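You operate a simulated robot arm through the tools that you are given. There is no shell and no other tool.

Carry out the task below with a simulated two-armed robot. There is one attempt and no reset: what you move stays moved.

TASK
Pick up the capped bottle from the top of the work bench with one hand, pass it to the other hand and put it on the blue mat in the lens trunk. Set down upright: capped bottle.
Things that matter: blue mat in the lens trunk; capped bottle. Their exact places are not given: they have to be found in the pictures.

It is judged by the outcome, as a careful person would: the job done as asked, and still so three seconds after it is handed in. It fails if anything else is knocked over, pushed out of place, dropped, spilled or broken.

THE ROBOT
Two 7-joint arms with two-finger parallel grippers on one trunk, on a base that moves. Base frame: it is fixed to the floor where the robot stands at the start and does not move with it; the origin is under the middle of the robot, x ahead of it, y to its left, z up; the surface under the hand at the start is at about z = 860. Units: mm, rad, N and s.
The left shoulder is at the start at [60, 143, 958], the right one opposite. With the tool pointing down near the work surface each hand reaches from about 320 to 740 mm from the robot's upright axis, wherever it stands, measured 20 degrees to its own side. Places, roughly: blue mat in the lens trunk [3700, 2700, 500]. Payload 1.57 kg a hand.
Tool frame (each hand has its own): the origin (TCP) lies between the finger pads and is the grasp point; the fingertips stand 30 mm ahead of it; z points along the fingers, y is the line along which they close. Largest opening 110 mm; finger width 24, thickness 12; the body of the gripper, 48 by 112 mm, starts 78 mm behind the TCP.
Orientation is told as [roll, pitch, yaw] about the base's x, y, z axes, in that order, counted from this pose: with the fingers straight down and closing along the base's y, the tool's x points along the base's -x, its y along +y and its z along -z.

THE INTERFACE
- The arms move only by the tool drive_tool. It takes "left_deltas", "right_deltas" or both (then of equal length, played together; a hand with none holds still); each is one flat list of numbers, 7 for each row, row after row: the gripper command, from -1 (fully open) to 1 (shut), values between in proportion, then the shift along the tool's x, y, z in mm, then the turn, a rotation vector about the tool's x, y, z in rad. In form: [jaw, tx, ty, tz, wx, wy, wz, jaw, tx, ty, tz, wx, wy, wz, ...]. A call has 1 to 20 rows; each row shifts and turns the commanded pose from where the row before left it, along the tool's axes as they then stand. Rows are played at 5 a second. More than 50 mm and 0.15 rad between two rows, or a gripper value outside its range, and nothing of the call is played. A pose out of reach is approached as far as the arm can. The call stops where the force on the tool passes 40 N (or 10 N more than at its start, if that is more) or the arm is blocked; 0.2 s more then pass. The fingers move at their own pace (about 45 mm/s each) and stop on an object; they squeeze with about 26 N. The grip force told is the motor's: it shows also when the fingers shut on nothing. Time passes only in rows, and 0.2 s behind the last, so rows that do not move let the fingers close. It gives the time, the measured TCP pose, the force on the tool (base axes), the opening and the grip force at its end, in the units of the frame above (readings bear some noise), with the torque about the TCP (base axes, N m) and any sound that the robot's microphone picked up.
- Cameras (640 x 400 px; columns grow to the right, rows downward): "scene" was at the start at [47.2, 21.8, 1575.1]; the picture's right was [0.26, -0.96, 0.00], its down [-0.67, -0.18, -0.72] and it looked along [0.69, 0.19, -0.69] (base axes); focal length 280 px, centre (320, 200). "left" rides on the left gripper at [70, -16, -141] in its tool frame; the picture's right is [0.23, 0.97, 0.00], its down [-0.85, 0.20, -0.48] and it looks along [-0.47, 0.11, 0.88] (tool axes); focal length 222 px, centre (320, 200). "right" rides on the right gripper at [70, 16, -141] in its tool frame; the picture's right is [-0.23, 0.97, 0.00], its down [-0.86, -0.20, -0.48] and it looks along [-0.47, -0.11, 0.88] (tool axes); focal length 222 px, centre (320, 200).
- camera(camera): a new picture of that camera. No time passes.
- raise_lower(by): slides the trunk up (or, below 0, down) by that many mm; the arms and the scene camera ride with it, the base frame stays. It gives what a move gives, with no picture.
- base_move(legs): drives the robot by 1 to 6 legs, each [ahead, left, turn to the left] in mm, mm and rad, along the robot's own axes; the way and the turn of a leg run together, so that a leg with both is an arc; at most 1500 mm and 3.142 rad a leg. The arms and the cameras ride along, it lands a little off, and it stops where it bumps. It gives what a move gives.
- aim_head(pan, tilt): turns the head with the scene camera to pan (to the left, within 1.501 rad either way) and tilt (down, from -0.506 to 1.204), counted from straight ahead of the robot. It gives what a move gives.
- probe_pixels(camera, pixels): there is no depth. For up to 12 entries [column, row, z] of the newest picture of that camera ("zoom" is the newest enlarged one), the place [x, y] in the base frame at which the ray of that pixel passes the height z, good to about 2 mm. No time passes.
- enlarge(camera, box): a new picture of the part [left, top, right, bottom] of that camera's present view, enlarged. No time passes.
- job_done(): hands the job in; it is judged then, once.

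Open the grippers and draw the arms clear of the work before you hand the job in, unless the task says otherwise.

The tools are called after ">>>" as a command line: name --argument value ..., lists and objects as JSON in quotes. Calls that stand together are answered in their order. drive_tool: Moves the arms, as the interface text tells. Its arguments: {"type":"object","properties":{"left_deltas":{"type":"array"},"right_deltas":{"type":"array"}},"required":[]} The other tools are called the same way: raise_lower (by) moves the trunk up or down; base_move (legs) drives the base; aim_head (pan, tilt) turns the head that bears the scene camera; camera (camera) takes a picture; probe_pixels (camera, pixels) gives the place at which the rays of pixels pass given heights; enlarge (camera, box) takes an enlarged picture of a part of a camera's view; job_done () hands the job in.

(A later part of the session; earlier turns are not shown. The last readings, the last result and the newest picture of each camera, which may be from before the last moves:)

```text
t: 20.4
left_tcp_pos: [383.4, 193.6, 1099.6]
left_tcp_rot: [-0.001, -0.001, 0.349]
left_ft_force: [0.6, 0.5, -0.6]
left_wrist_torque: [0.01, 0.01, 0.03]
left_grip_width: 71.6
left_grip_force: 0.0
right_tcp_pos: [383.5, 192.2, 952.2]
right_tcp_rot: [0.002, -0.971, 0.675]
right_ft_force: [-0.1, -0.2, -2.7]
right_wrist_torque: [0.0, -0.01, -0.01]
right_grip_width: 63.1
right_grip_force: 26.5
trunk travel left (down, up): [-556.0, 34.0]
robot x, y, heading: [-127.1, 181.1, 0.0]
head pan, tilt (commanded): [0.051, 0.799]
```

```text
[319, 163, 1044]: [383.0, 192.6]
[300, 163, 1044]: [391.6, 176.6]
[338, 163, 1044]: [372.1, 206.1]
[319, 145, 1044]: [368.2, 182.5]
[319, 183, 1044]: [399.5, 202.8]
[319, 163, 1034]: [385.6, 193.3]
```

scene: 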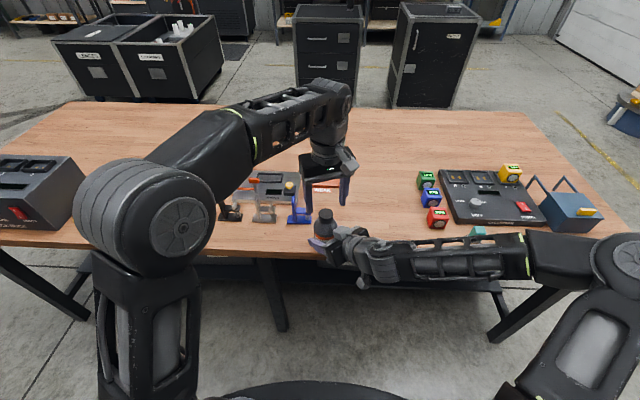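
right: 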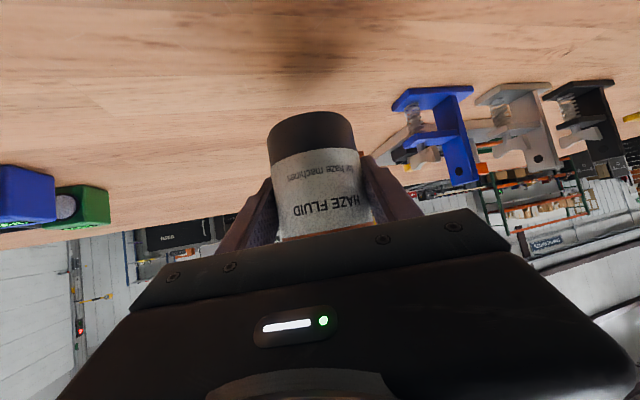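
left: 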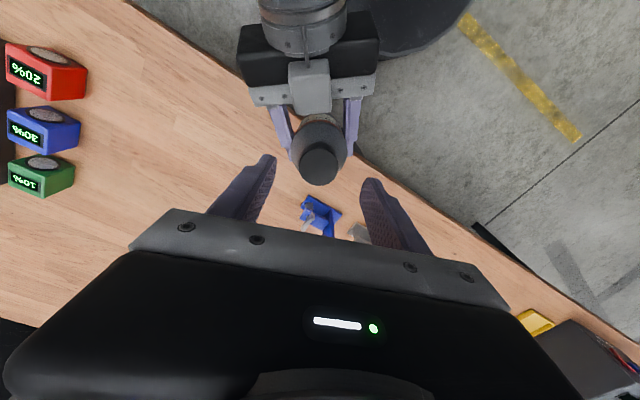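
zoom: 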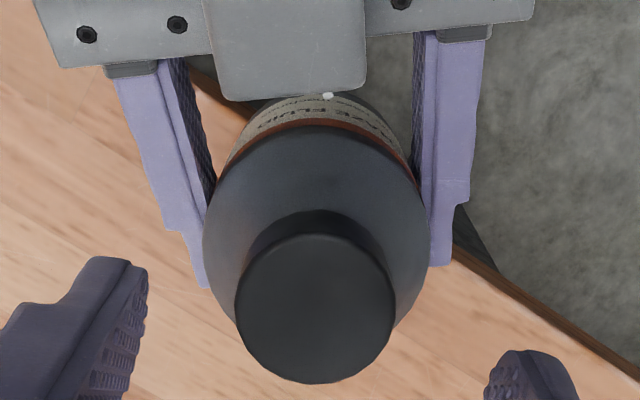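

Cap centre comes out at (386.6,195) against TCP (383.4,193.6). I shift 3.6 mm and descend 43 mm so the tips end at about z 1027, just above the shoulder.

>>> drive_tool --left_deltas '[-0.3, -3.6, 0.5, 0, 0, 0, 0, -0.3, 0, 0, 12, 0, 0, 0, -0.3, 0, 0, 12, 0, 0, 0, -0.3, 0, 0, 10, 0, 0, 0, -0.3, 0, 0, 8.5, 0, 0, 0, -0.3, 0, 0, 0, 0, 0, 0]'

>>> camera --camera "left"

>>> enlarge --camera "scene" --box '[280, 170, 380, 260]'

>>> camera --camera "right"

```text
t: 21.8
left_tcp_pos: [387.8, 197.2, 1056.0]
left_tcp_rot: [0.0, -0.001, 0.351]
left_ft_force: [0.6, 0.6, -0.2]
left_wrist_torque: [0.02, 0.02, 0.01]
left_grip_width: 71.5
left_grip_force: 0.1
right_tcp_pos: [383.3, 193.4, 952.7]
right_tcp_rot: [0.002, -0.971, 0.675]
right_ft_force: [-0.5, 0.5, -3.0]
right_wrist_torque: [-0.02, -0.02, 0.01]
right_grip_width: 63.0
right_grip_force: 26.5
trunk travel left (down, up): [-556.0, 34.0]
robot x, y, heading: [-130.1, 184.1, -0.001]
head pan, tilt (commanded): [0.051, 0.799]
```

```text
taken
```

left: 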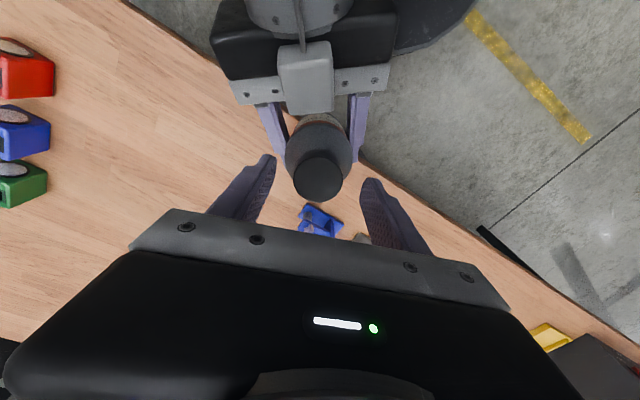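

```text
4.44 times, centred on (330, 215) of scene
```

zoom: 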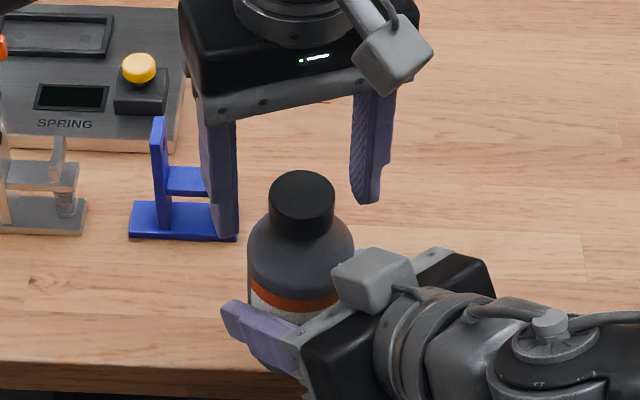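

```text
taken
```

right: 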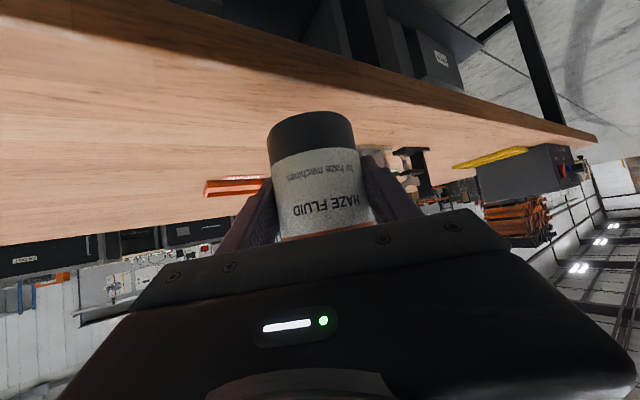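

The cap is centred between the left fingers (cap 293–343, finger insides about 275 and 362 in the left picture). I close the left gripper on the cap while the right still holds.

>>> drive_tool --left_deltas '[0, 0, 0, 0, 0, 0, 0, 0.2, 0, 0, 0, 0, 0, 0, 0.35, 0, 0, 0, 0, 0, 0, 1, 0, 0, 0, 0, 0, 0, 1, 0, 0, 0, 0, 0, 0, 1, 0, 0, 0, 0, 0, 0]'

>>> camera --camera "left"

>>> enlarge --camera "scene" --box '[280, 170, 380, 260]'

```text
t: 23.2
left_tcp_pos: [388.5, 197.8, 1057.5]
left_tcp_rot: [-0.003, -0.002, 0.349]
left_ft_force: [3.8, -10.8, 0.2]
left_wrist_torque: [-0.49, -0.26, 0.09]
left_grip_width: 33.4
left_grip_force: 26.1
right_tcp_pos: [382.1, 194.7, 951.9]
right_tcp_rot: [0.001, -0.971, 0.676]
right_ft_force: [-4.3, 11.6, -1.9]
right_wrist_torque: [-0.64, -0.23, -0.03]
right_grip_width: 62.6
right_grip_force: 25.8
trunk travel left (down, up): [-556.0, 34.0]
robot x, y, heading: [-132.2, 185.7, 0.003]
head pan, tilt (commanded): [0.051, 0.799]
```

```text
taken
```

left: 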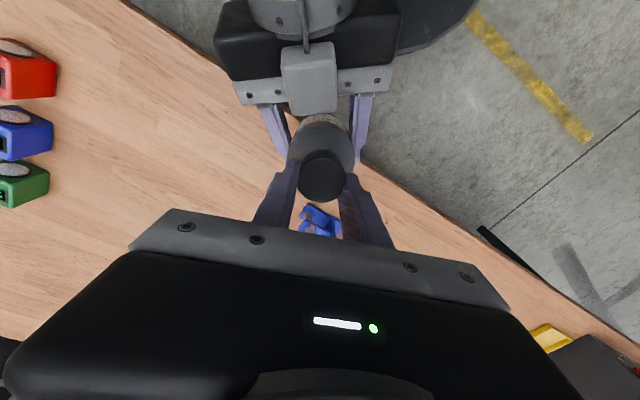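

```text
4.44 times, centred on (330, 215) of scene
```

zoom: 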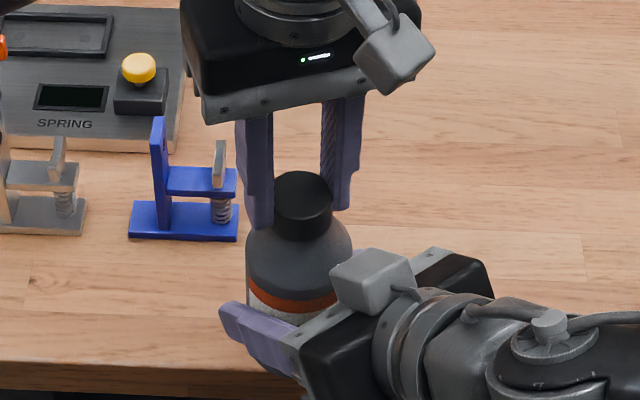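

The left grip holds the cap (33.4 mm, 26 N), but the hands pull on each other with about 11 N along y, as the left hand sits some 2 mm too far left. I ease it by −2 mm along its closing line.

>>> drive_tool --left_deltas '[1, 0, -1.5, 0, 0, 0, 0, 1, 0, 0, 0, 0, 0, 0]'

```text
t: 23.8
left_tcp_pos: [389.0, 197.9, 1056.9]
left_tcp_rot: [0.001, -0.002, 0.351]
left_ft_force: [5.8, -10.2, 0.1]
left_wrist_torque: [-0.43, -0.28, -0.02]
left_grip_width: 33.1
left_grip_force: 26.4
right_tcp_pos: [383.1, 193.8, 951.4]
right_tcp_rot: [0.001, -0.971, 0.678]
right_ft_force: [-4.5, 10.2, -1.4]
right_wrist_torque: [-0.55, -0.29, 0.11]
right_grip_width: 62.6
right_grip_force: 25.8
trunk travel left (down, up): [-556.0, 34.0]
robot x, y, heading: [-130.2, 180.2, 0.003]
head pan, tilt (commanded): [0.051, 0.799]
```

The force hardly changed; I ease another 3 mm and watch its direction.

>>> drive_tool --left_deltas '[1, 0, -3, 0, 0, 0, 0, 1, 0, 0, 0, 0, 0, 0]'

>>> enlarge --camera "scene" --box '[280, 170, 380, 260]'

```text
t: 24.4
left_tcp_pos: [390.1, 195.6, 1056.2]
left_tcp_rot: [0.002, -0.002, 0.351]
left_ft_force: [5.0, 1.1, -1.6]
left_wrist_torque: [0.09, -0.23, -0.13]
left_grip_width: 33.1
left_grip_force: 26.0
right_tcp_pos: [384.0, 193.0, 952.3]
right_tcp_rot: [-0.001, -0.97, 0.674]
right_ft_force: [-5.1, -1.3, 1.7]
right_wrist_torque: [0.09, -0.38, 0.18]
right_grip_width: 63.1
right_grip_force: 25.8
trunk travel left (down, up): [-556.0, 34.0]
robot x, y, heading: [-130.4, 183.0, -0.003]
head pan, tilt (commanded): [0.051, 0.799]
```

```text
4.44 times, centred on (330, 215) of scene
```

zoom: 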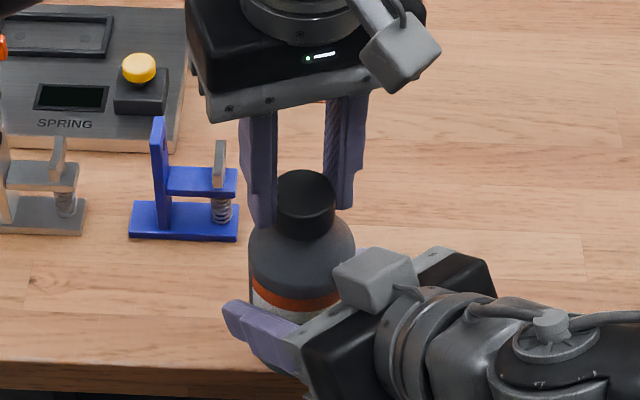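

The pull has nearly gone. I now open the right gripper a little (to about 80 mm) while the left holds the cap.

>>> drive_tool --left_deltas '[1, 0, 0, 0, 0, 0, 0, 1, 0, 0, 0, 0, 0, 0, 1, 0, 0, 0, 0, 0, 0]' --right_deltas '[-0.3, 0, 0, 0, 0, 0, 0, -0.45, 0, 0, 0, 0, 0, 0, -0.45, 0, 0, 0, 0, 0, 0]'

>>> enlarge --camera "scene" --box '[280, 170, 380, 260]'

>>> camera --camera "right"

>>> camera --camera "left"

```text
t: 25.2
left_tcp_pos: [389.6, 193.7, 1057.6]
left_tcp_rot: [-0.001, -0.001, 0.351]
left_ft_force: [-0.2, 0.5, -0.3]
left_wrist_torque: [0.0, -0.02, -0.01]
left_grip_width: 33.2
left_grip_force: 26.1
right_tcp_pos: [383.5, 193.7, 952.1]
right_tcp_rot: [0.002, -0.971, 0.676]
right_ft_force: [0.3, -0.2, -0.5]
right_wrist_torque: [0.02, 0.0, 0.0]
right_grip_width: 79.9
right_grip_force: 0.1
trunk travel left (down, up): [-556.0, 34.0]
robot x, y, heading: [-128.9, 179.3, 0.002]
head pan, tilt (commanded): [0.051, 0.799]
```

```text
4.44 times, centred on (330, 215) of scene
```

zoom: 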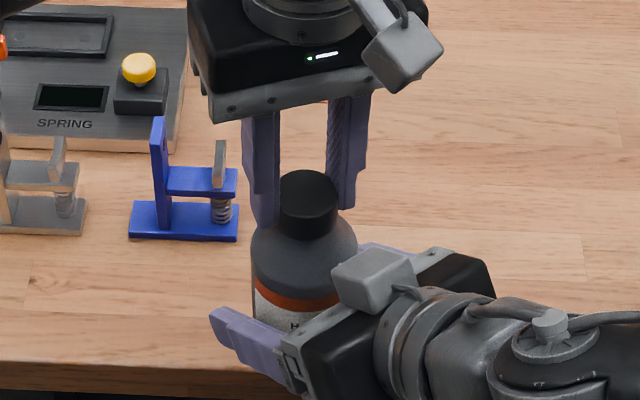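

```text
taken
```

right: 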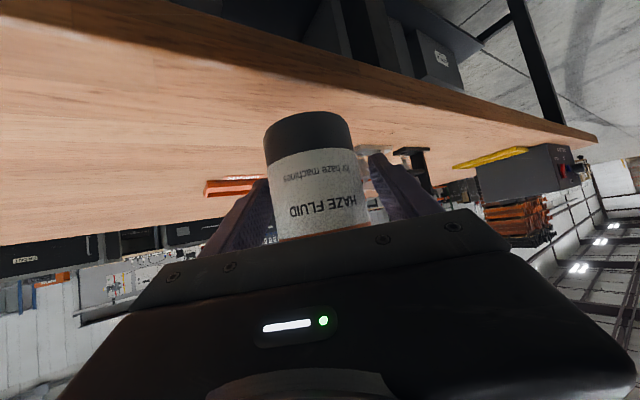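

```text
taken
```

left: 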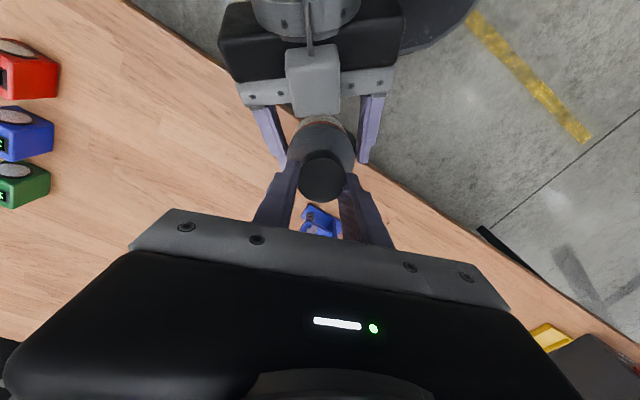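

The left hand seems to hold the bottle alone, but its force reading shows no weight yet. I wait two rows and read again.

>>> drive_tool --left_deltas '[1, 0, 0, 0, 0, 0, 0, 1, 0, 0, 0, 0, 0, 0]'

>>> enlarge --camera "right" --box '[200, 90, 440, 250]'

```text
t: 25.8
left_tcp_pos: [390.2, 193.8, 1057.6]
left_tcp_rot: [0.0, -0.001, 0.351]
left_ft_force: [0.0, -0.3, 0.5]
left_wrist_torque: [0.01, -0.01, 0.0]
left_grip_width: 33.4
left_grip_force: 26.2
right_tcp_pos: [382.8, 193.2, 951.7]
right_tcp_rot: [0.002, -0.97, 0.675]
right_ft_force: [-0.6, 0.9, -0.2]
right_wrist_torque: [0.0, -0.02, 0.01]
right_grip_width: 79.7
right_grip_force: 0.1
trunk travel left (down, up): [-556.0, 34.0]
robot x, y, heading: [-124.0, 181.9, 0.005]
head pan, tilt (commanded): [0.051, 0.799]
```

```text
2.50 times, centred on (320, 170) of right
```

zoom: 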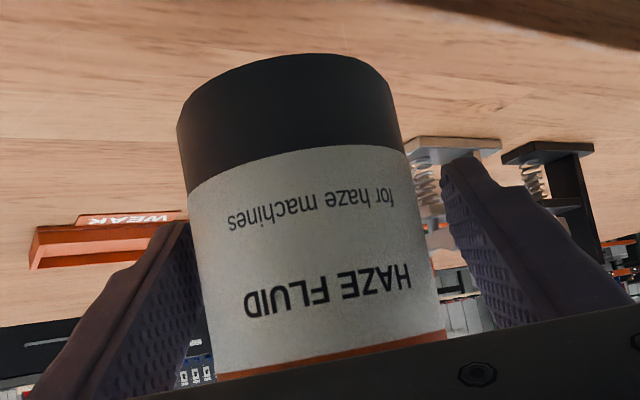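

The bottle hangs clear from the left hand, with gaps to both right fingers. I open the right hand fully and draw it back along its own axis.

>>> drive_tool --right_deltas '[-1, 0, 0, 0, 0, 0, 0, -1, 0, 0, 0, 0, 0, 0, -1, 0, 0, -15, 0, 0, 0, -1, 0, 0, -15, 0, 0, 0, -1, 0, 0, -20, 0, 0, 0, -1, 0, 0, -20, 0, 0, 0]'

>>> camera --camera "scene"

>>> camera --camera "right"

>>> camera --camera "left"

```text
t: 27.2
left_tcp_pos: [388.9, 193.7, 1058.2]
left_tcp_rot: [0.001, -0.002, 0.35]
left_ft_force: [0.0, 0.2, -0.5]
left_wrist_torque: [0.01, -0.02, 0.02]
left_grip_width: 33.2
left_grip_force: 26.2
right_tcp_pos: [336.0, 155.5, 990.3]
right_tcp_rot: [0.003, -0.972, 0.675]
right_ft_force: [0.6, 0.1, -0.3]
right_wrist_torque: [-0.02, 0.02, -0.02]
right_grip_width: 109.9
right_grip_force: 0.0
trunk travel left (down, up): [-556.0, 34.0]
robot x, y, heading: [-130.2, 182.2, -0.0]
head pan, tilt (commanded): [0.051, 0.799]
```

```text
taken
```

scene: 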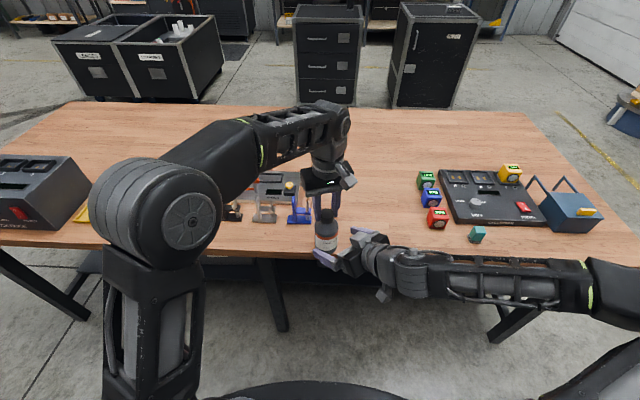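

```text
taken
```

right: 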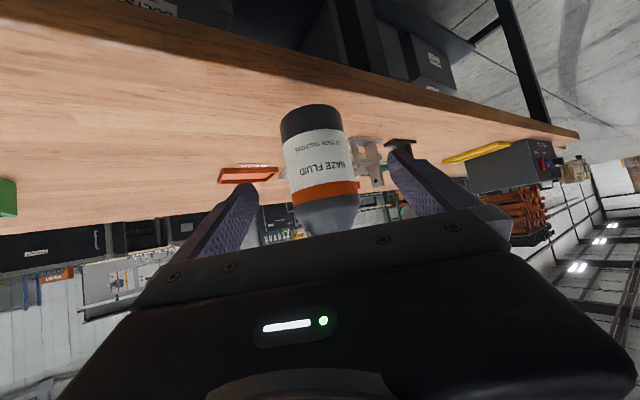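

```text
taken
```

left: 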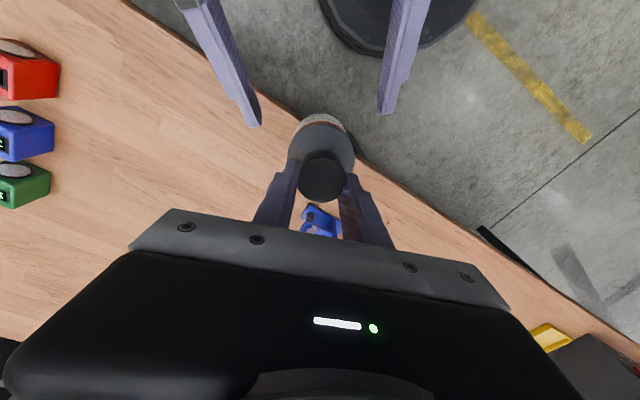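

The bottle hangs steady in the left hand. I draw the right hand further back and then to the right, away from the left hand.

>>> drive_tool --right_deltas '[-1, 0, 0, -20, 0, 0, 0, -1, 0, 0, -20, 0, 0, 0, -1, 0, 0, -20, 0, 0, 0, -1, 10, -22.3, -14.7, 0, 0, 0, -1, 10, -22.3, -14.7, 0, 0, 0, -1, 10, -22.3, -14.7, 0, 0, 0, -1, 10, -22.3, -14.7, 0, 0, 0, -1, 10, -22.3, -14.7, 0, 0, 0, -1, 10, -22.3, -14.7, 0, 0, 0]'

>>> camera --camera "scene"

```text
t: 29.2
left_tcp_pos: [389.6, 193.9, 1057.6]
left_tcp_rot: [-0.001, -0.001, 0.35]
left_ft_force: [1.2, -0.3, 0.6]
left_wrist_torque: [0.0, -0.01, -0.02]
left_grip_width: 33.6
left_grip_force: 26.9
right_tcp_pos: [336.4, -41.3, 1033.5]
right_tcp_rot: [0.004, -0.969, 0.675]
right_ft_force: [-0.6, -0.5, -0.2]
right_wrist_torque: [0.0, -0.03, 0.02]
right_grip_width: 110.1
right_grip_force: 0.0
right hand out of reach, approached as far as the arm can: row 1, 2, 3
trunk travel left (down, up): [-556.0, 34.0]
robot x, y, heading: [-128.4, 181.9, -0.001]
head pan, tilt (commanded): [0.051, 0.799]
```

```text
taken
```

scene: 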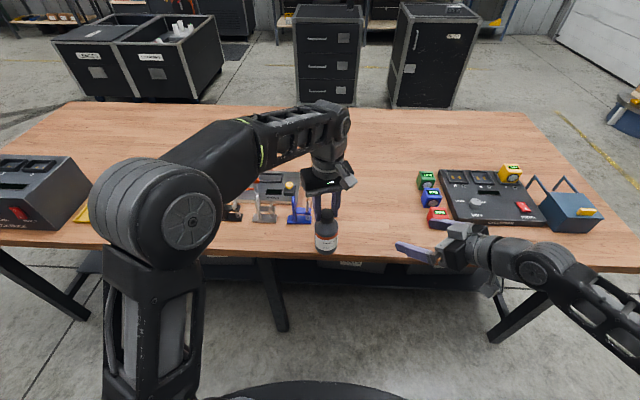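

The right hand is well clear at (336,−41,1033). I turn it back to pointing straight down, which also folds its elbow in for the drive.

>>> drive_tool --right_deltas '[-1, 0, 0, 0, 0, 0.14, 0, -1, 0, 0, 0, 0, 0.14, 0, -1, 0, 0, 0, 0, 0.14, 0, -1, 0, 0, 0, 0, 0.14, 0, -1, 0, 0, 0, 0, 0.14, 0, -1, 0, 0, 0, 0, 0.14, 0, -1, 0, 0, 0, 0, 0.13, 0, -1, 0, 0, 0, 0, 0, 0.135, -1, 0, 0, 0, 0, 0, 0.135, -1, 0, 0, 0, 0, 0, 0.135, -1, 0, 0, 0, 0, 0, 0.135, -1, 0, 0, 0, 0, 0, 0.135]'

>>> camera --camera "scene"

>>> enlarge --camera "scene" --box '[280, 160, 380, 270]'

```text
t: 31.8
left_tcp_pos: [389.8, 194.5, 1057.5]
left_tcp_rot: [0.001, -0.001, 0.353]
left_ft_force: [0.3, 0.4, -0.5]
left_wrist_torque: [0.02, -0.01, -0.01]
left_grip_width: 32.9
left_grip_force: 26.4
right_tcp_pos: [337.4, -39.4, 1032.7]
right_tcp_rot: [0.002, 0.0, 0.001]
right_ft_force: [-0.8, -0.2, 0.6]
right_wrist_torque: [0.03, 0.01, 0.01]
right_grip_width: 109.7
right_grip_force: 0.1
trunk travel left (down, up): [-556.0, 34.0]
robot x, y, heading: [-129.2, 182.7, -0.001]
head pan, tilt (commanded): [0.051, 0.799]
```

```text
taken
```

scene: 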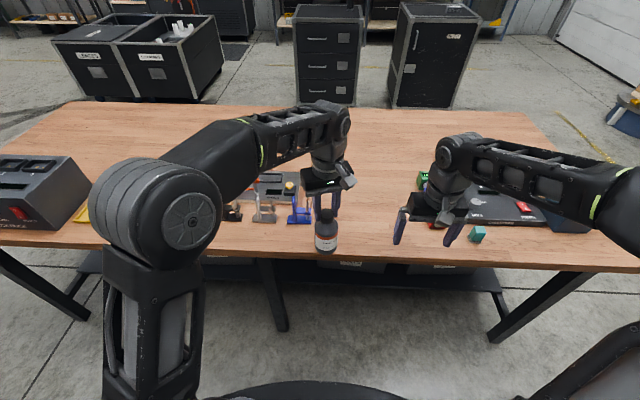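

```text
3.64 times, centred on (330, 215) of scene
```

zoom: 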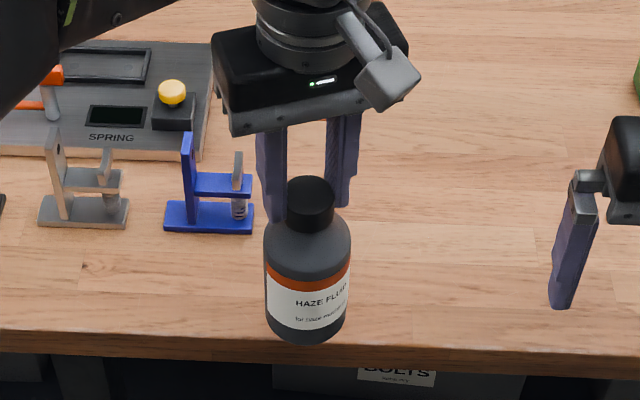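

The bottle hangs upright from the left hand. I back off from the bench by 300 mm, then look to the left for a free route.

>>> base_move --legs '[[-300, 0, 0]]'

>>> aim_head --pan 0.9 --tilt 0.35

>>> camera --camera "scene"

>>> camera --camera "left"

```text
t: 33.9
left_tcp_pos: [87.4, 192.2, 1057.6]
left_tcp_rot: [-0.002, -0.003, 0.345]
left_ft_force: [-0.1, 0.3, 0.7]
left_wrist_torque: [0.01, -0.03, 0.0]
left_grip_width: 33.5
left_grip_force: 25.7
right_tcp_pos: [32.6, -41.5, 1033.8]
right_tcp_rot: [0.004, -0.001, -0.003]
right_ft_force: [0.2, 0.4, 1.3]
right_wrist_torque: [-0.01, -0.01, -0.01]
right_grip_width: 110.0
right_grip_force: 0.1
trunk travel left (down, up): [-556.0, 34.0]
robot x, y, heading: [-430.5, 184.8, -0.002]
head pan, tilt (commanded): [0.051, 0.799]
```

```text
t: 35.0
left_tcp_pos: [88.0, 192.4, 1056.6]
left_tcp_rot: [0.0, -0.002, 0.346]
left_ft_force: [1.0, 0.3, -1.3]
left_wrist_torque: [-0.03, -0.01, 0.0]
left_grip_width: 33.2
left_grip_force: 26.1
right_tcp_pos: [34.5, -41.0, 1033.3]
right_tcp_rot: [0.003, 0.001, -0.004]
right_ft_force: [0.1, 0.0, -0.3]
right_wrist_torque: [0.0, 0.0, 0.01]
right_grip_width: 109.9
right_grip_force: 0.1
trunk travel left (down, up): [-556.0, 34.0]
robot x, y, heading: [-429.4, 183.2, -0.007]
head pan, tilt (commanded): [0.901, 0.351]
```

```text
taken
```

scene: 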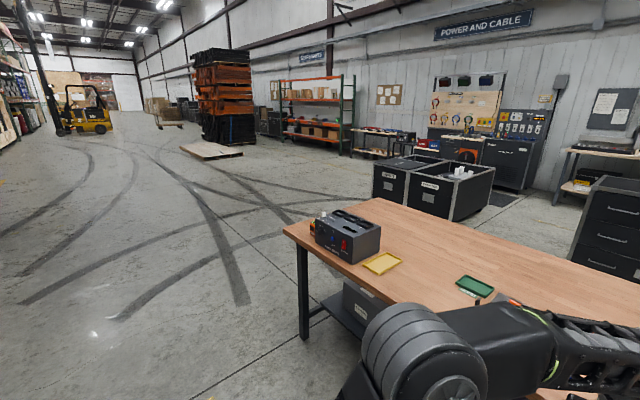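

```text
taken
```

left: 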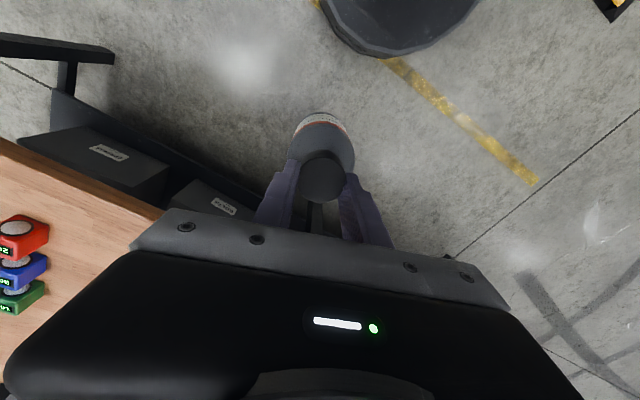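

The floor to the left looks free. I probe the nearest obstacles on the floor: pallet corners (180,150), (210,160), (243,153), shelf foot (345,155), side table foot (352,152), trunk corner.

>>> probe_pixels --camera "scene" --pixels '[[180, 150, 0], [210, 161, 0], [243, 154, 0], [213, 143, 0], [345, 154, 0], [352, 152, 0], [388, 158, 0], [410, 214, 0], [373, 192, 100], [304, 335, 0], [285, 235, 860], [385, 158, 0]]'

>>> enlarge --camera "scene" --box '[330, 110, 530, 230]'

```text
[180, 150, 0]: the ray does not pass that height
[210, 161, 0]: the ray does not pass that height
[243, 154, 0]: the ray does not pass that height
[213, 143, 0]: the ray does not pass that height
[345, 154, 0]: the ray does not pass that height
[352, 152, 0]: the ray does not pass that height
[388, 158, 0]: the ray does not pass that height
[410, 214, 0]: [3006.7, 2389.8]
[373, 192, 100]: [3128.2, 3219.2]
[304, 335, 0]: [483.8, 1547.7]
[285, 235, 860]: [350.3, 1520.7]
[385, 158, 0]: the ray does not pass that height
```

```text
3.20 times, centred on (430, 170) of scene
```

zoom: 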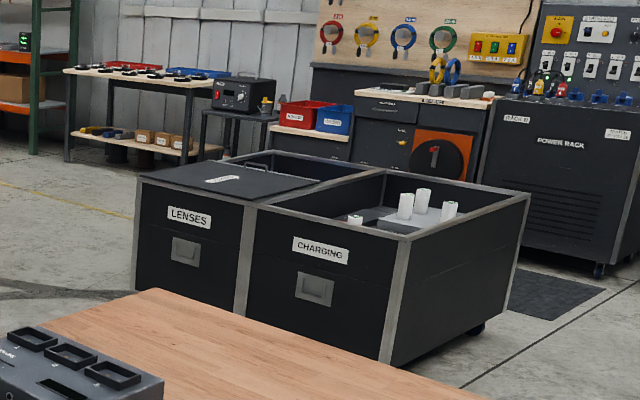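

The way along x ≈ −430 and then along y ≈ 3480 is free (the pallet lies beyond 7 m). I drive left first and check the bottle on the way.

>>> base_move --legs '[[0, 1100, 0]]'

>>> camera --camera "left"

```text
t: 40.7
left_tcp_pos: [97.1, 1296.3, 1057.6]
left_tcp_rot: [-0.001, -0.002, 0.34]
left_ft_force: [-1.4, 0.7, -0.1]
left_wrist_torque: [0.03, -0.02, 0.01]
left_grip_width: 33.3
left_grip_force: 25.8
right_tcp_pos: [41.0, 1062.1, 1032.7]
right_tcp_rot: [-0.001, 0.0, -0.008]
right_ft_force: [-0.4, -0.6, 0.2]
right_wrist_torque: [0.01, 0.02, 0.01]
right_grip_width: 110.0
right_grip_force: 0.0
trunk travel left (down, up): [-556.0, 34.0]
robot x, y, heading: [-424.5, 1290.9, -0.011]
head pan, tilt (commanded): [0.901, 0.351]
```

```text
taken
```

left: 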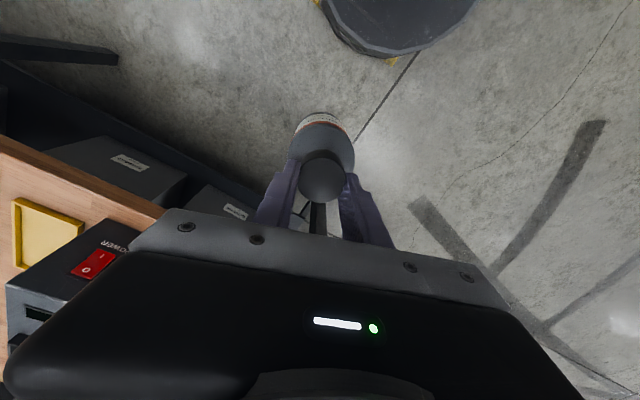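

The bottle is unmoved in the grip. I drive the remaining 2200 mm left, then 1300 mm ahead.

>>> base_move --legs '[[0, 1100, 0.01], [0, 1100, 0], [1300, 0, 0]]'

>>> aim_head --pan -0.3 --tilt 0.4

>>> camera --camera "scene"

>>> camera --camera "left"

```text
t: 57.7
left_tcp_pos: [1482.5, 3389.4, 1057.4]
left_tcp_rot: [0.0, -0.002, 0.287]
left_ft_force: [-0.3, 0.3, 0.2]
left_wrist_torque: [-0.02, -0.01, 0.01]
left_grip_width: 33.3
left_grip_force: 25.8
right_tcp_pos: [1414.3, 3158.8, 1030.9]
right_tcp_rot: [0.003, 0.001, -0.06]
right_ft_force: [0.0, -1.2, 0.2]
right_wrist_torque: [-0.02, 0.03, 0.0]
right_grip_width: 110.0
right_grip_force: 0.1
trunk travel left (down, up): [-556.0, 34.0]
robot x, y, heading: [966.2, 3406.5, -0.064]
head pan, tilt (commanded): [0.901, 0.351]
```

```text
t: 59.1
left_tcp_pos: [1482.2, 3389.1, 1057.5]
left_tcp_rot: [0.001, -0.003, 0.286]
left_ft_force: [0.0, 0.0, 0.0]
left_wrist_torque: [0.0, 0.01, 0.05]
left_grip_width: 33.1
left_grip_force: 25.9
right_tcp_pos: [1413.8, 3158.3, 1032.4]
right_tcp_rot: [0.002, 0.0, -0.062]
right_ft_force: [-0.7, -0.3, 0.0]
right_wrist_torque: [0.01, 0.01, -0.01]
right_grip_width: 110.1
right_grip_force: 0.0
trunk travel left (down, up): [-556.0, 34.0]
robot x, y, heading: [961.8, 3410.5, -0.063]
head pan, tilt (commanded): [-0.3, 0.4]
```

```text
taken
```

scene: 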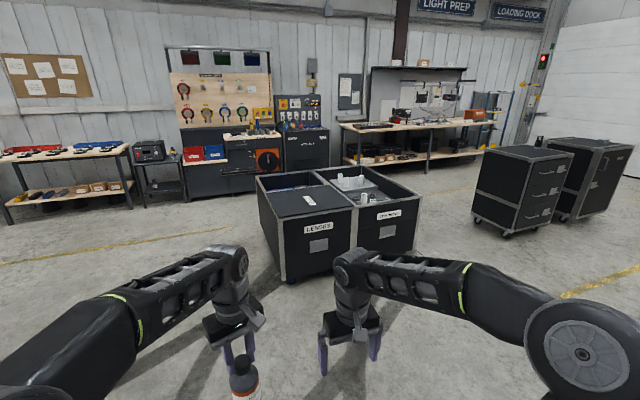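

```text
taken
```

left: 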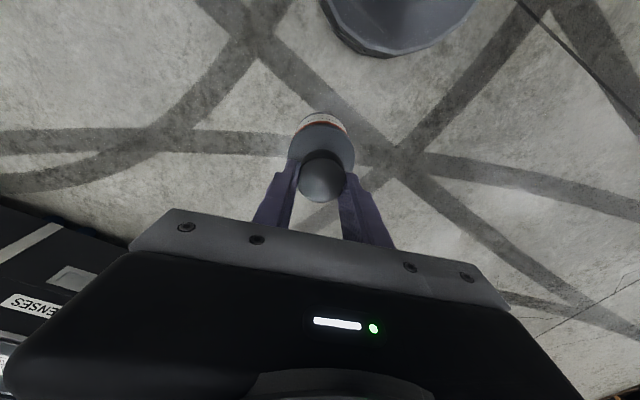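

The robot is at (964,3408). From here the trunk and its opening show well; I enlarge it and probe the corners anew.

>>> enlarge --camera "scene" --box '[240, 150, 440, 290]'

>>> probe_pixels --camera "scene" --pixels '[[290, 284, 0], [420, 238, 0], [279, 218, 690], [257, 177, 690], [353, 207, 690], [420, 196, 690], [315, 169, 690], [210, 192, 0], [134, 208, 0], [8, 222, 0]]'

```text
2.86 times, centred on (340, 220) of scene
```

zoom: 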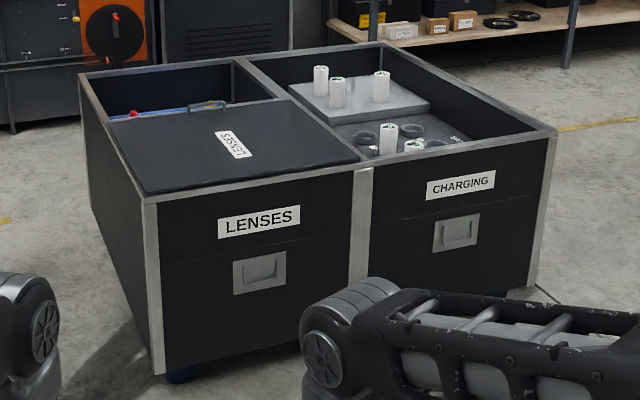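

```text
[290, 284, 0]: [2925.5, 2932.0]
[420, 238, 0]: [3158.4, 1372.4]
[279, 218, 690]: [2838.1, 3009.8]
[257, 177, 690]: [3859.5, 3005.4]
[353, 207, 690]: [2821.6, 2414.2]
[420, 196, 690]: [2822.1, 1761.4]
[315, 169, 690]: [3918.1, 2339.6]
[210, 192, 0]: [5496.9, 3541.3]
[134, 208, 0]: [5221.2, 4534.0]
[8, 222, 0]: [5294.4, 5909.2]
```

The opening shows something blue at the bottom with small things near it (zoom (130,115)). I straighten the heading, shift left a bit and drive on past the trunk's left side.

>>> base_move --legs '[[0, 170, 0.063], [1300, 0, 0], [1200, 0, 0]]'

>>> aim_head --pan -1.3 --tilt 0.8

>>> camera --camera "scene"

>>> camera --camera "left"

```text
t: 72.4
left_tcp_pos: [3991.8, 3619.0, 1058.0]
left_tcp_rot: [-0.002, -0.002, 0.37]
left_ft_force: [0.7, 0.2, -0.1]
left_wrist_torque: [-0.01, 0.01, -0.04]
left_grip_width: 33.1
left_grip_force: 26.0
right_tcp_pos: [3943.9, 3383.9, 1033.6]
right_tcp_rot: [0.001, 0.0, 0.024]
right_ft_force: [-0.1, 0.9, 0.3]
right_wrist_torque: [0.0, 0.0, 0.01]
right_grip_width: 109.7
right_grip_force: 0.0
trunk travel left (down, up): [-556.0, 34.0]
robot x, y, heading: [3477.8, 3594.7, 0.025]
head pan, tilt (commanded): [-0.3, 0.4]
```

```text
t: 73.7
left_tcp_pos: [3992.2, 3619.2, 1056.8]
left_tcp_rot: [0.0, 0.0, 0.369]
left_ft_force: [-0.7, -0.4, -0.7]
left_wrist_torque: [0.0, 0.0, 0.02]
left_grip_width: 33.4
left_grip_force: 25.8
right_tcp_pos: [3942.8, 3382.9, 1032.2]
right_tcp_rot: [0.001, 0.0, 0.022]
right_ft_force: [0.6, -0.6, 0.4]
right_wrist_torque: [0.0, -0.02, -0.01]
right_grip_width: 109.9
right_grip_force: 0.1
trunk travel left (down, up): [-556.0, 34.0]
robot x, y, heading: [3477.1, 3599.1, 0.014]
head pan, tilt (commanded): [-1.3, 0.799]
```

```text
taken
```

scene: 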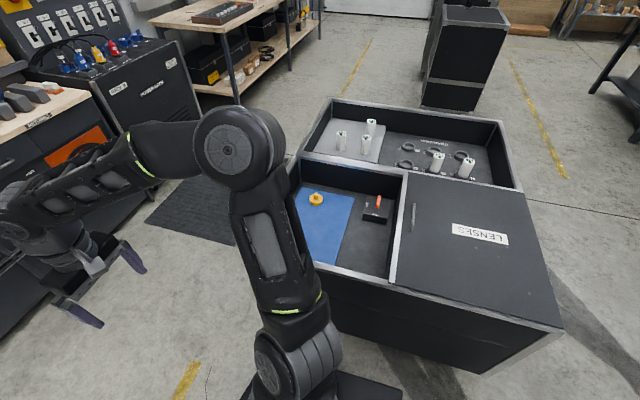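

```text
taken
```

left: 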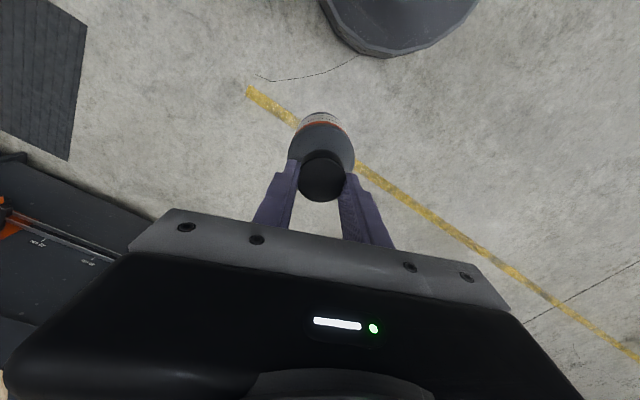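

Now the blue mat shows at (325,225) in the scene picture, with a yellow knob on it at (316,198) and a black box beside it at (377,208). I probe these at z = 500 and the rim at 690.

>>> enlarge --camera "scene" --box '[270, 140, 430, 290]'

>>> probe_pixels --camera "scene" --pixels '[[302, 187, 500], [353, 196, 500], [340, 264, 500], [316, 200, 500], [362, 218, 500], [393, 274, 690], [405, 175, 690], [300, 158, 690], [561, 327, 690], [309, 206, 500]]'

```text
2.67 times, centred on (350, 215) of scene
```

zoom: 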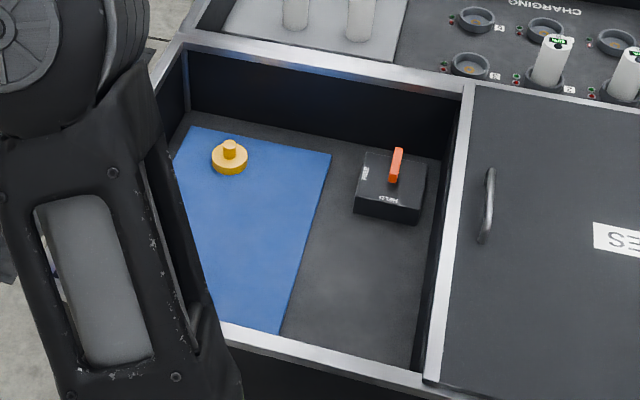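

```text
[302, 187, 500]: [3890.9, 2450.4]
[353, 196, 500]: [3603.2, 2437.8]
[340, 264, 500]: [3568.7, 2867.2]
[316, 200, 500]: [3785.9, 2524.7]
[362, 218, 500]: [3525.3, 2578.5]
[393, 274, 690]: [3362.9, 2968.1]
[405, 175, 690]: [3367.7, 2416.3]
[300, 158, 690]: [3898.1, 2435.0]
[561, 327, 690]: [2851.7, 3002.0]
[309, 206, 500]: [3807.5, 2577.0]
```

The mat spans about x 3590–3880, y 2440–2880, with the knob at (3786,2525); its middle near (3715,2700) is free. To know how close I may come to the trunk wall, I probe the robot's own base edge seen in the left picture at (383,56).

>>> probe_pixels --camera "left" --pixels '[[383, 56, 100], [383, 56, 200], [383, 56, 300], [383, 56, 400], [430, 45, 300], [330, 15, 300]]'

>>> aim_head --pan -0.6 --tilt 1.2

>>> camera --camera "scene"

```text
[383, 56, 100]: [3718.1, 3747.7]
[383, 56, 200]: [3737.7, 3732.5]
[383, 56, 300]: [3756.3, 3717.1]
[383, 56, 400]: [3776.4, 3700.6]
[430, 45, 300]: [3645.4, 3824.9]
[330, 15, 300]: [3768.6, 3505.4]
```

```text
t: 74.8
left_tcp_pos: [3992.4, 3619.7, 1057.5]
left_tcp_rot: [0.002, -0.001, 0.37]
left_ft_force: [0.2, 0.4, 0.5]
left_wrist_torque: [0.01, -0.01, 0.05]
left_grip_width: 33.1
left_grip_force: 26.0
right_tcp_pos: [3944.1, 3383.3, 1032.9]
right_tcp_rot: [0.003, -0.001, 0.024]
right_ft_force: [0.7, 0.2, 0.2]
right_wrist_torque: [0.02, 0.03, 0.01]
right_grip_width: 109.8
right_grip_force: 0.1
trunk travel left (down, up): [-556.0, 34.0]
robot x, y, heading: [3468.8, 3593.5, 0.018]
head pan, tilt (commanded): [-0.6, 1.201]
```

```text
taken
```

scene: 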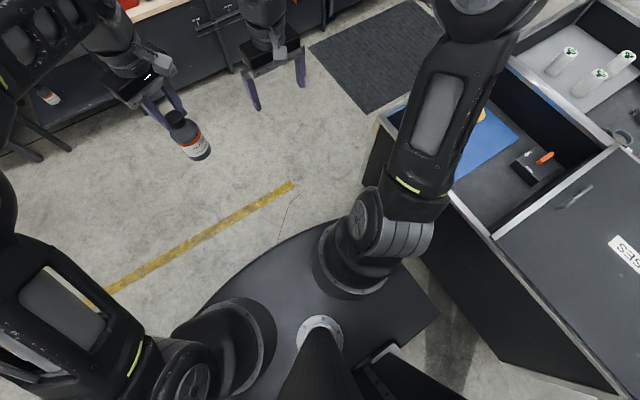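

The base disc shows in this picture; I probe its outline at some heights to learn the footprint.

>>> probe_pixels --camera "scene" --pixels '[[437, 312, 250], [437, 312, 400], [400, 262, 250], [270, 240, 250], [200, 300, 250], [470, 199, 690], [373, 118, 690], [610, 398, 690], [437, 312, 100], [270, 240, 100]]'

>>> enlarge --camera "scene" --box '[180, 200, 480, 400]'

```text
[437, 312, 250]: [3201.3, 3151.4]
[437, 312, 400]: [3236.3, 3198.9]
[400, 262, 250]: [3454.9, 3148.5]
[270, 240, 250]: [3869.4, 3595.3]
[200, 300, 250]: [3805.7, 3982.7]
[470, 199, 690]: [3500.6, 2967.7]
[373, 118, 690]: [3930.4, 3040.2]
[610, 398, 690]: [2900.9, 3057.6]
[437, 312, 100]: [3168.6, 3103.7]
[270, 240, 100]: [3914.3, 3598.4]
```

```text
2.00 times, centred on (330, 300) of scene
```

zoom: 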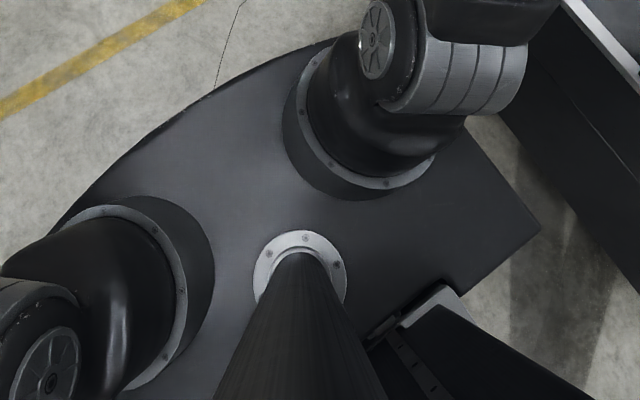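

The plate carrying the shoulders and the base stay within about 310 mm of the axis, so an axis at y ≈ 3345 clears the trunk wall (3007). I now turn right by 90° in place, the hands passing well above the rim.

>>> base_move --legs '[[0, 0, -1.589]]'

>>> aim_head --pan 0.15 --tilt 0.8

>>> camera --camera "scene"

>>> camera --camera "left"

```text
t: 79.1
left_tcp_pos: [3482.9, 3078.1, 1057.2]
left_tcp_rot: [0.0, 0.0, -1.226]
left_ft_force: [0.4, 0.5, 0.8]
left_wrist_torque: [0.01, 0.0, 0.01]
left_grip_width: 33.2
left_grip_force: 26.2
right_tcp_pos: [3248.8, 3132.0, 1033.5]
right_tcp_rot: [0.002, 0.0, -1.574]
right_ft_force: [-0.8, 0.6, 1.1]
right_wrist_torque: [0.01, 0.03, 0.04]
right_grip_width: 110.1
right_grip_force: 0.1
trunk travel left (down, up): [-556.0, 34.0]
robot x, y, heading: [3474.1, 3599.3, -1.581]
head pan, tilt (commanded): [-0.6, 1.201]
```

```text
t: 80.2
left_tcp_pos: [3482.6, 3078.1, 1057.2]
left_tcp_rot: [0.0, -0.003, -1.227]
left_ft_force: [0.3, -0.6, 0.6]
left_wrist_torque: [-0.01, 0.0, 0.0]
left_grip_width: 33.2
left_grip_force: 25.8
right_tcp_pos: [3247.3, 3132.2, 1032.7]
right_tcp_rot: [0.001, 0.0, -1.575]
right_ft_force: [-0.4, -1.0, 0.5]
right_wrist_torque: [-0.02, 0.04, 0.0]
right_grip_width: 109.8
right_grip_force: 0.1
trunk travel left (down, up): [-556.0, 34.0]
robot x, y, heading: [3476.2, 3597.3, -1.578]
head pan, tilt (commanded): [0.15, 0.799]
```

```text
taken
```

scene: 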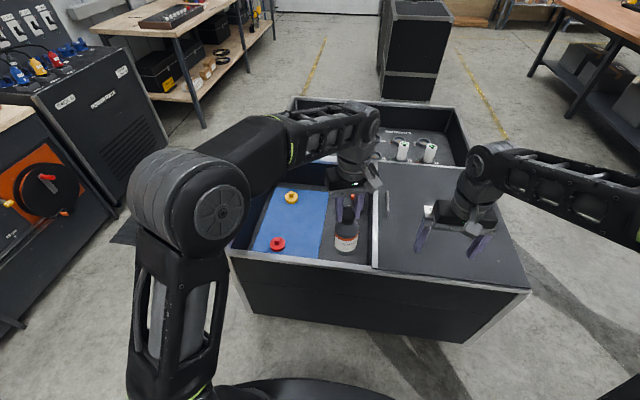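

```text
taken
```

left: 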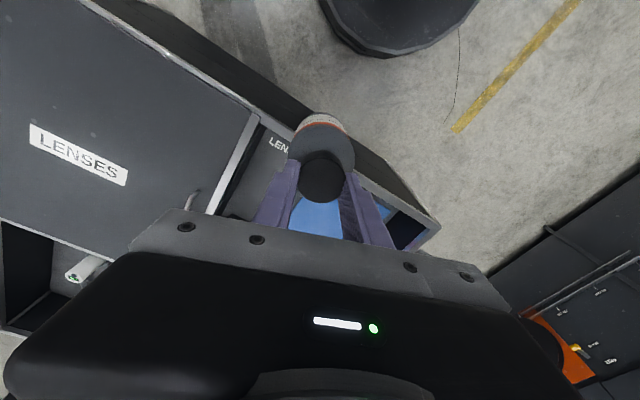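

The turn went well. The mat shows with a yellow knob (291,197) and a red knob (277,243); I enlarge and probe them at z = 500.

>>> enlarge --camera "scene" --box '[230, 165, 400, 280]'

>>> probe_pixels --camera "scene" --pixels '[[276, 186, 500], [329, 191, 500], [318, 257, 500], [291, 200, 500], [277, 247, 500], [253, 252, 500], [230, 252, 690], [375, 270, 690], [530, 290, 690], [382, 165, 690], [253, 170, 690], [306, 220, 500]]'

```text
3.48 times, centred on (315, 222) of scene
```

zoom: 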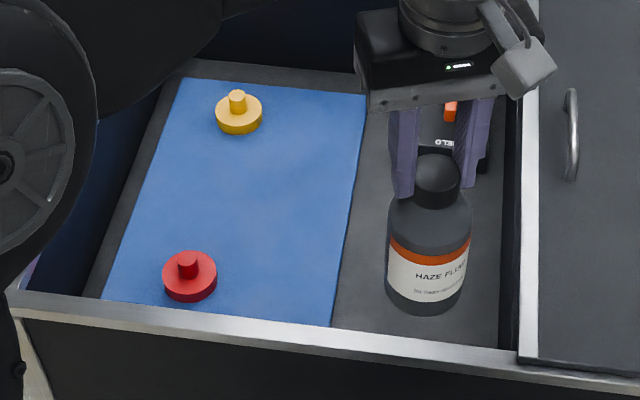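

```text
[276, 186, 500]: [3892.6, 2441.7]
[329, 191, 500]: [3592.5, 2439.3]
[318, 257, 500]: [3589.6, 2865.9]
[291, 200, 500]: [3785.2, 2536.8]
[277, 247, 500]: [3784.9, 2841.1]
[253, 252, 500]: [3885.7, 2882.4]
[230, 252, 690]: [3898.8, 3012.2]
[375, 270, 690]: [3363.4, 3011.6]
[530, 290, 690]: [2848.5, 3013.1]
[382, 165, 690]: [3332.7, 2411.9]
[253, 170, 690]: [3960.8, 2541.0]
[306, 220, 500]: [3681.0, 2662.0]
```

The free middle of the mat is about (3700,2690), between the knobs at (3785,2537) and (3785,2841). I drive ahead 240 mm in two legs, so the axis ends near y ≈ 3355 with the bottle over the opening, high above the rim.

>>> base_move --legs '[[150, 0, 0]]'

>>> camera --camera "left"

```text
t: 81.5
left_tcp_pos: [3480.8, 2925.4, 1056.4]
left_tcp_rot: [0.002, 0.001, -1.228]
left_ft_force: [-1.3, -0.6, -3.3]
left_wrist_torque: [-0.02, 0.02, -0.01]
left_grip_width: 33.3
left_grip_force: 26.0
right_tcp_pos: [3247.4, 2981.5, 1031.4]
right_tcp_rot: [0.002, 0.001, -1.576]
right_ft_force: [0.4, -0.8, -0.6]
right_wrist_torque: [0.02, 0.01, -0.01]
right_grip_width: 110.1
right_grip_force: 0.1
trunk travel left (down, up): [-556.0, 34.0]
robot x, y, heading: [3473.5, 3445.8, -1.581]
head pan, tilt (commanded): [0.15, 0.799]
```

```text
taken
```

left: 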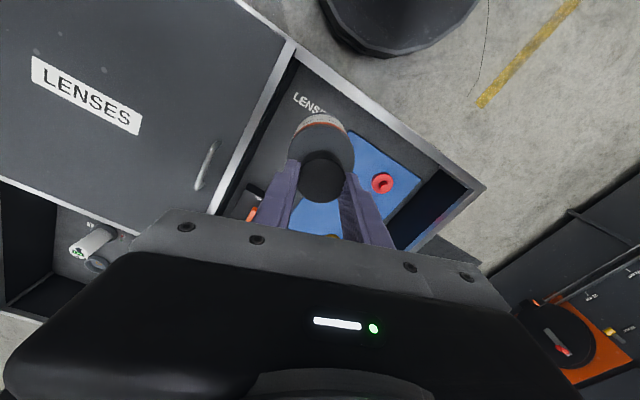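

The force in z (−3.3) now shows the bottle's weight. I probe the round edge of the robot seen at the top of the left picture, to see which height gives a circle round the axis (3473,3446).

>>> probe_pixels --camera "left" --pixels '[[322, 5, 250], [345, 42, 250], [383, 56, 250], [430, 45, 250], [472, 8, 250], [322, 5, 100], [383, 56, 100], [472, 8, 100], [322, 5, 400], [345, 42, 400], [383, 56, 400], [472, 8, 400]]'

>>> enlarge --camera "left" --box '[240, 0, 500, 120]'

```text
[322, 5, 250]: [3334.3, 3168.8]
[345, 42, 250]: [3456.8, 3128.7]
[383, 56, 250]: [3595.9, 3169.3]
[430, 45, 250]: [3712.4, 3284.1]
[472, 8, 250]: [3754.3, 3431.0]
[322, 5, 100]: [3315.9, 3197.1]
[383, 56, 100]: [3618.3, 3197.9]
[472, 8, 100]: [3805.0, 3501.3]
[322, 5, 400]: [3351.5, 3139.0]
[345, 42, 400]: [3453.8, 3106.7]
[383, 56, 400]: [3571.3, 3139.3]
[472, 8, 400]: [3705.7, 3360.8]
```

```text
2.46 times, centred on (370, 60) of left
```

zoom: 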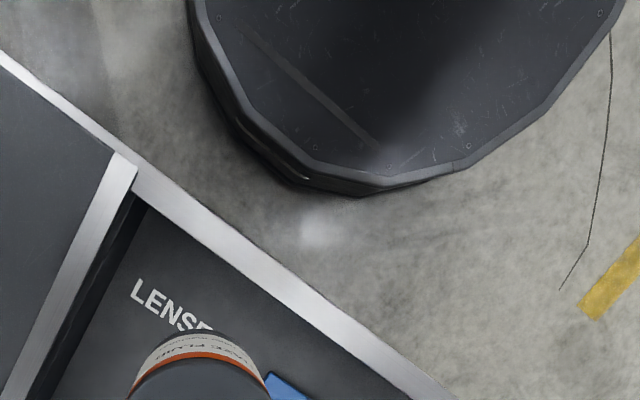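

The base is a disc of about 305 mm radius, so at axis y ≈ 3362 its front stays some 45 mm off the trunk wall. I drive ahead 84 mm.

>>> base_move --legs '[[84, 0, 0.01]]'

>>> camera --camera "scene"

>>> camera --camera "left"

```text
t: 82.6
left_tcp_pos: [3487.1, 2842.8, 1057.0]
left_tcp_rot: [0.004, 0.0, -1.218]
left_ft_force: [0.0, 0.2, -3.3]
left_wrist_torque: [0.04, -0.03, 0.01]
left_grip_width: 33.2
left_grip_force: 26.0
right_tcp_pos: [3251.3, 2894.9, 1032.2]
right_tcp_rot: [0.001, 0.002, -1.566]
right_ft_force: [0.4, -0.9, -0.3]
right_wrist_torque: [0.0, 0.0, 0.01]
right_grip_width: 110.0
right_grip_force: 0.1
trunk travel left (down, up): [-556.0, 34.0]
robot x, y, heading: [3472.1, 3363.5, -1.569]
head pan, tilt (commanded): [0.15, 0.799]
```

```text
taken
```

scene: 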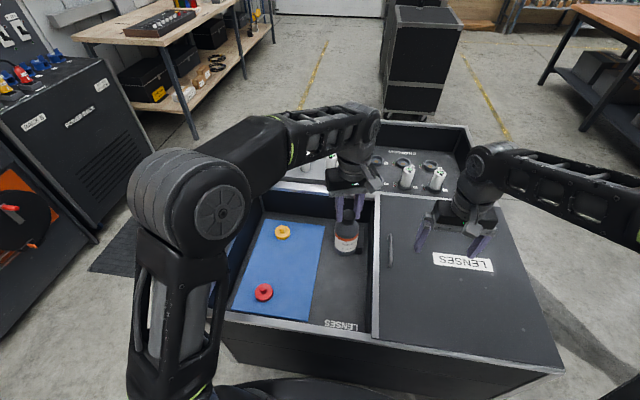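

```text
taken
```

left: 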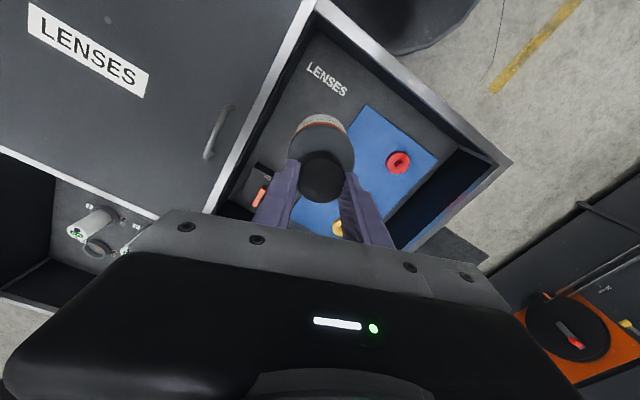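

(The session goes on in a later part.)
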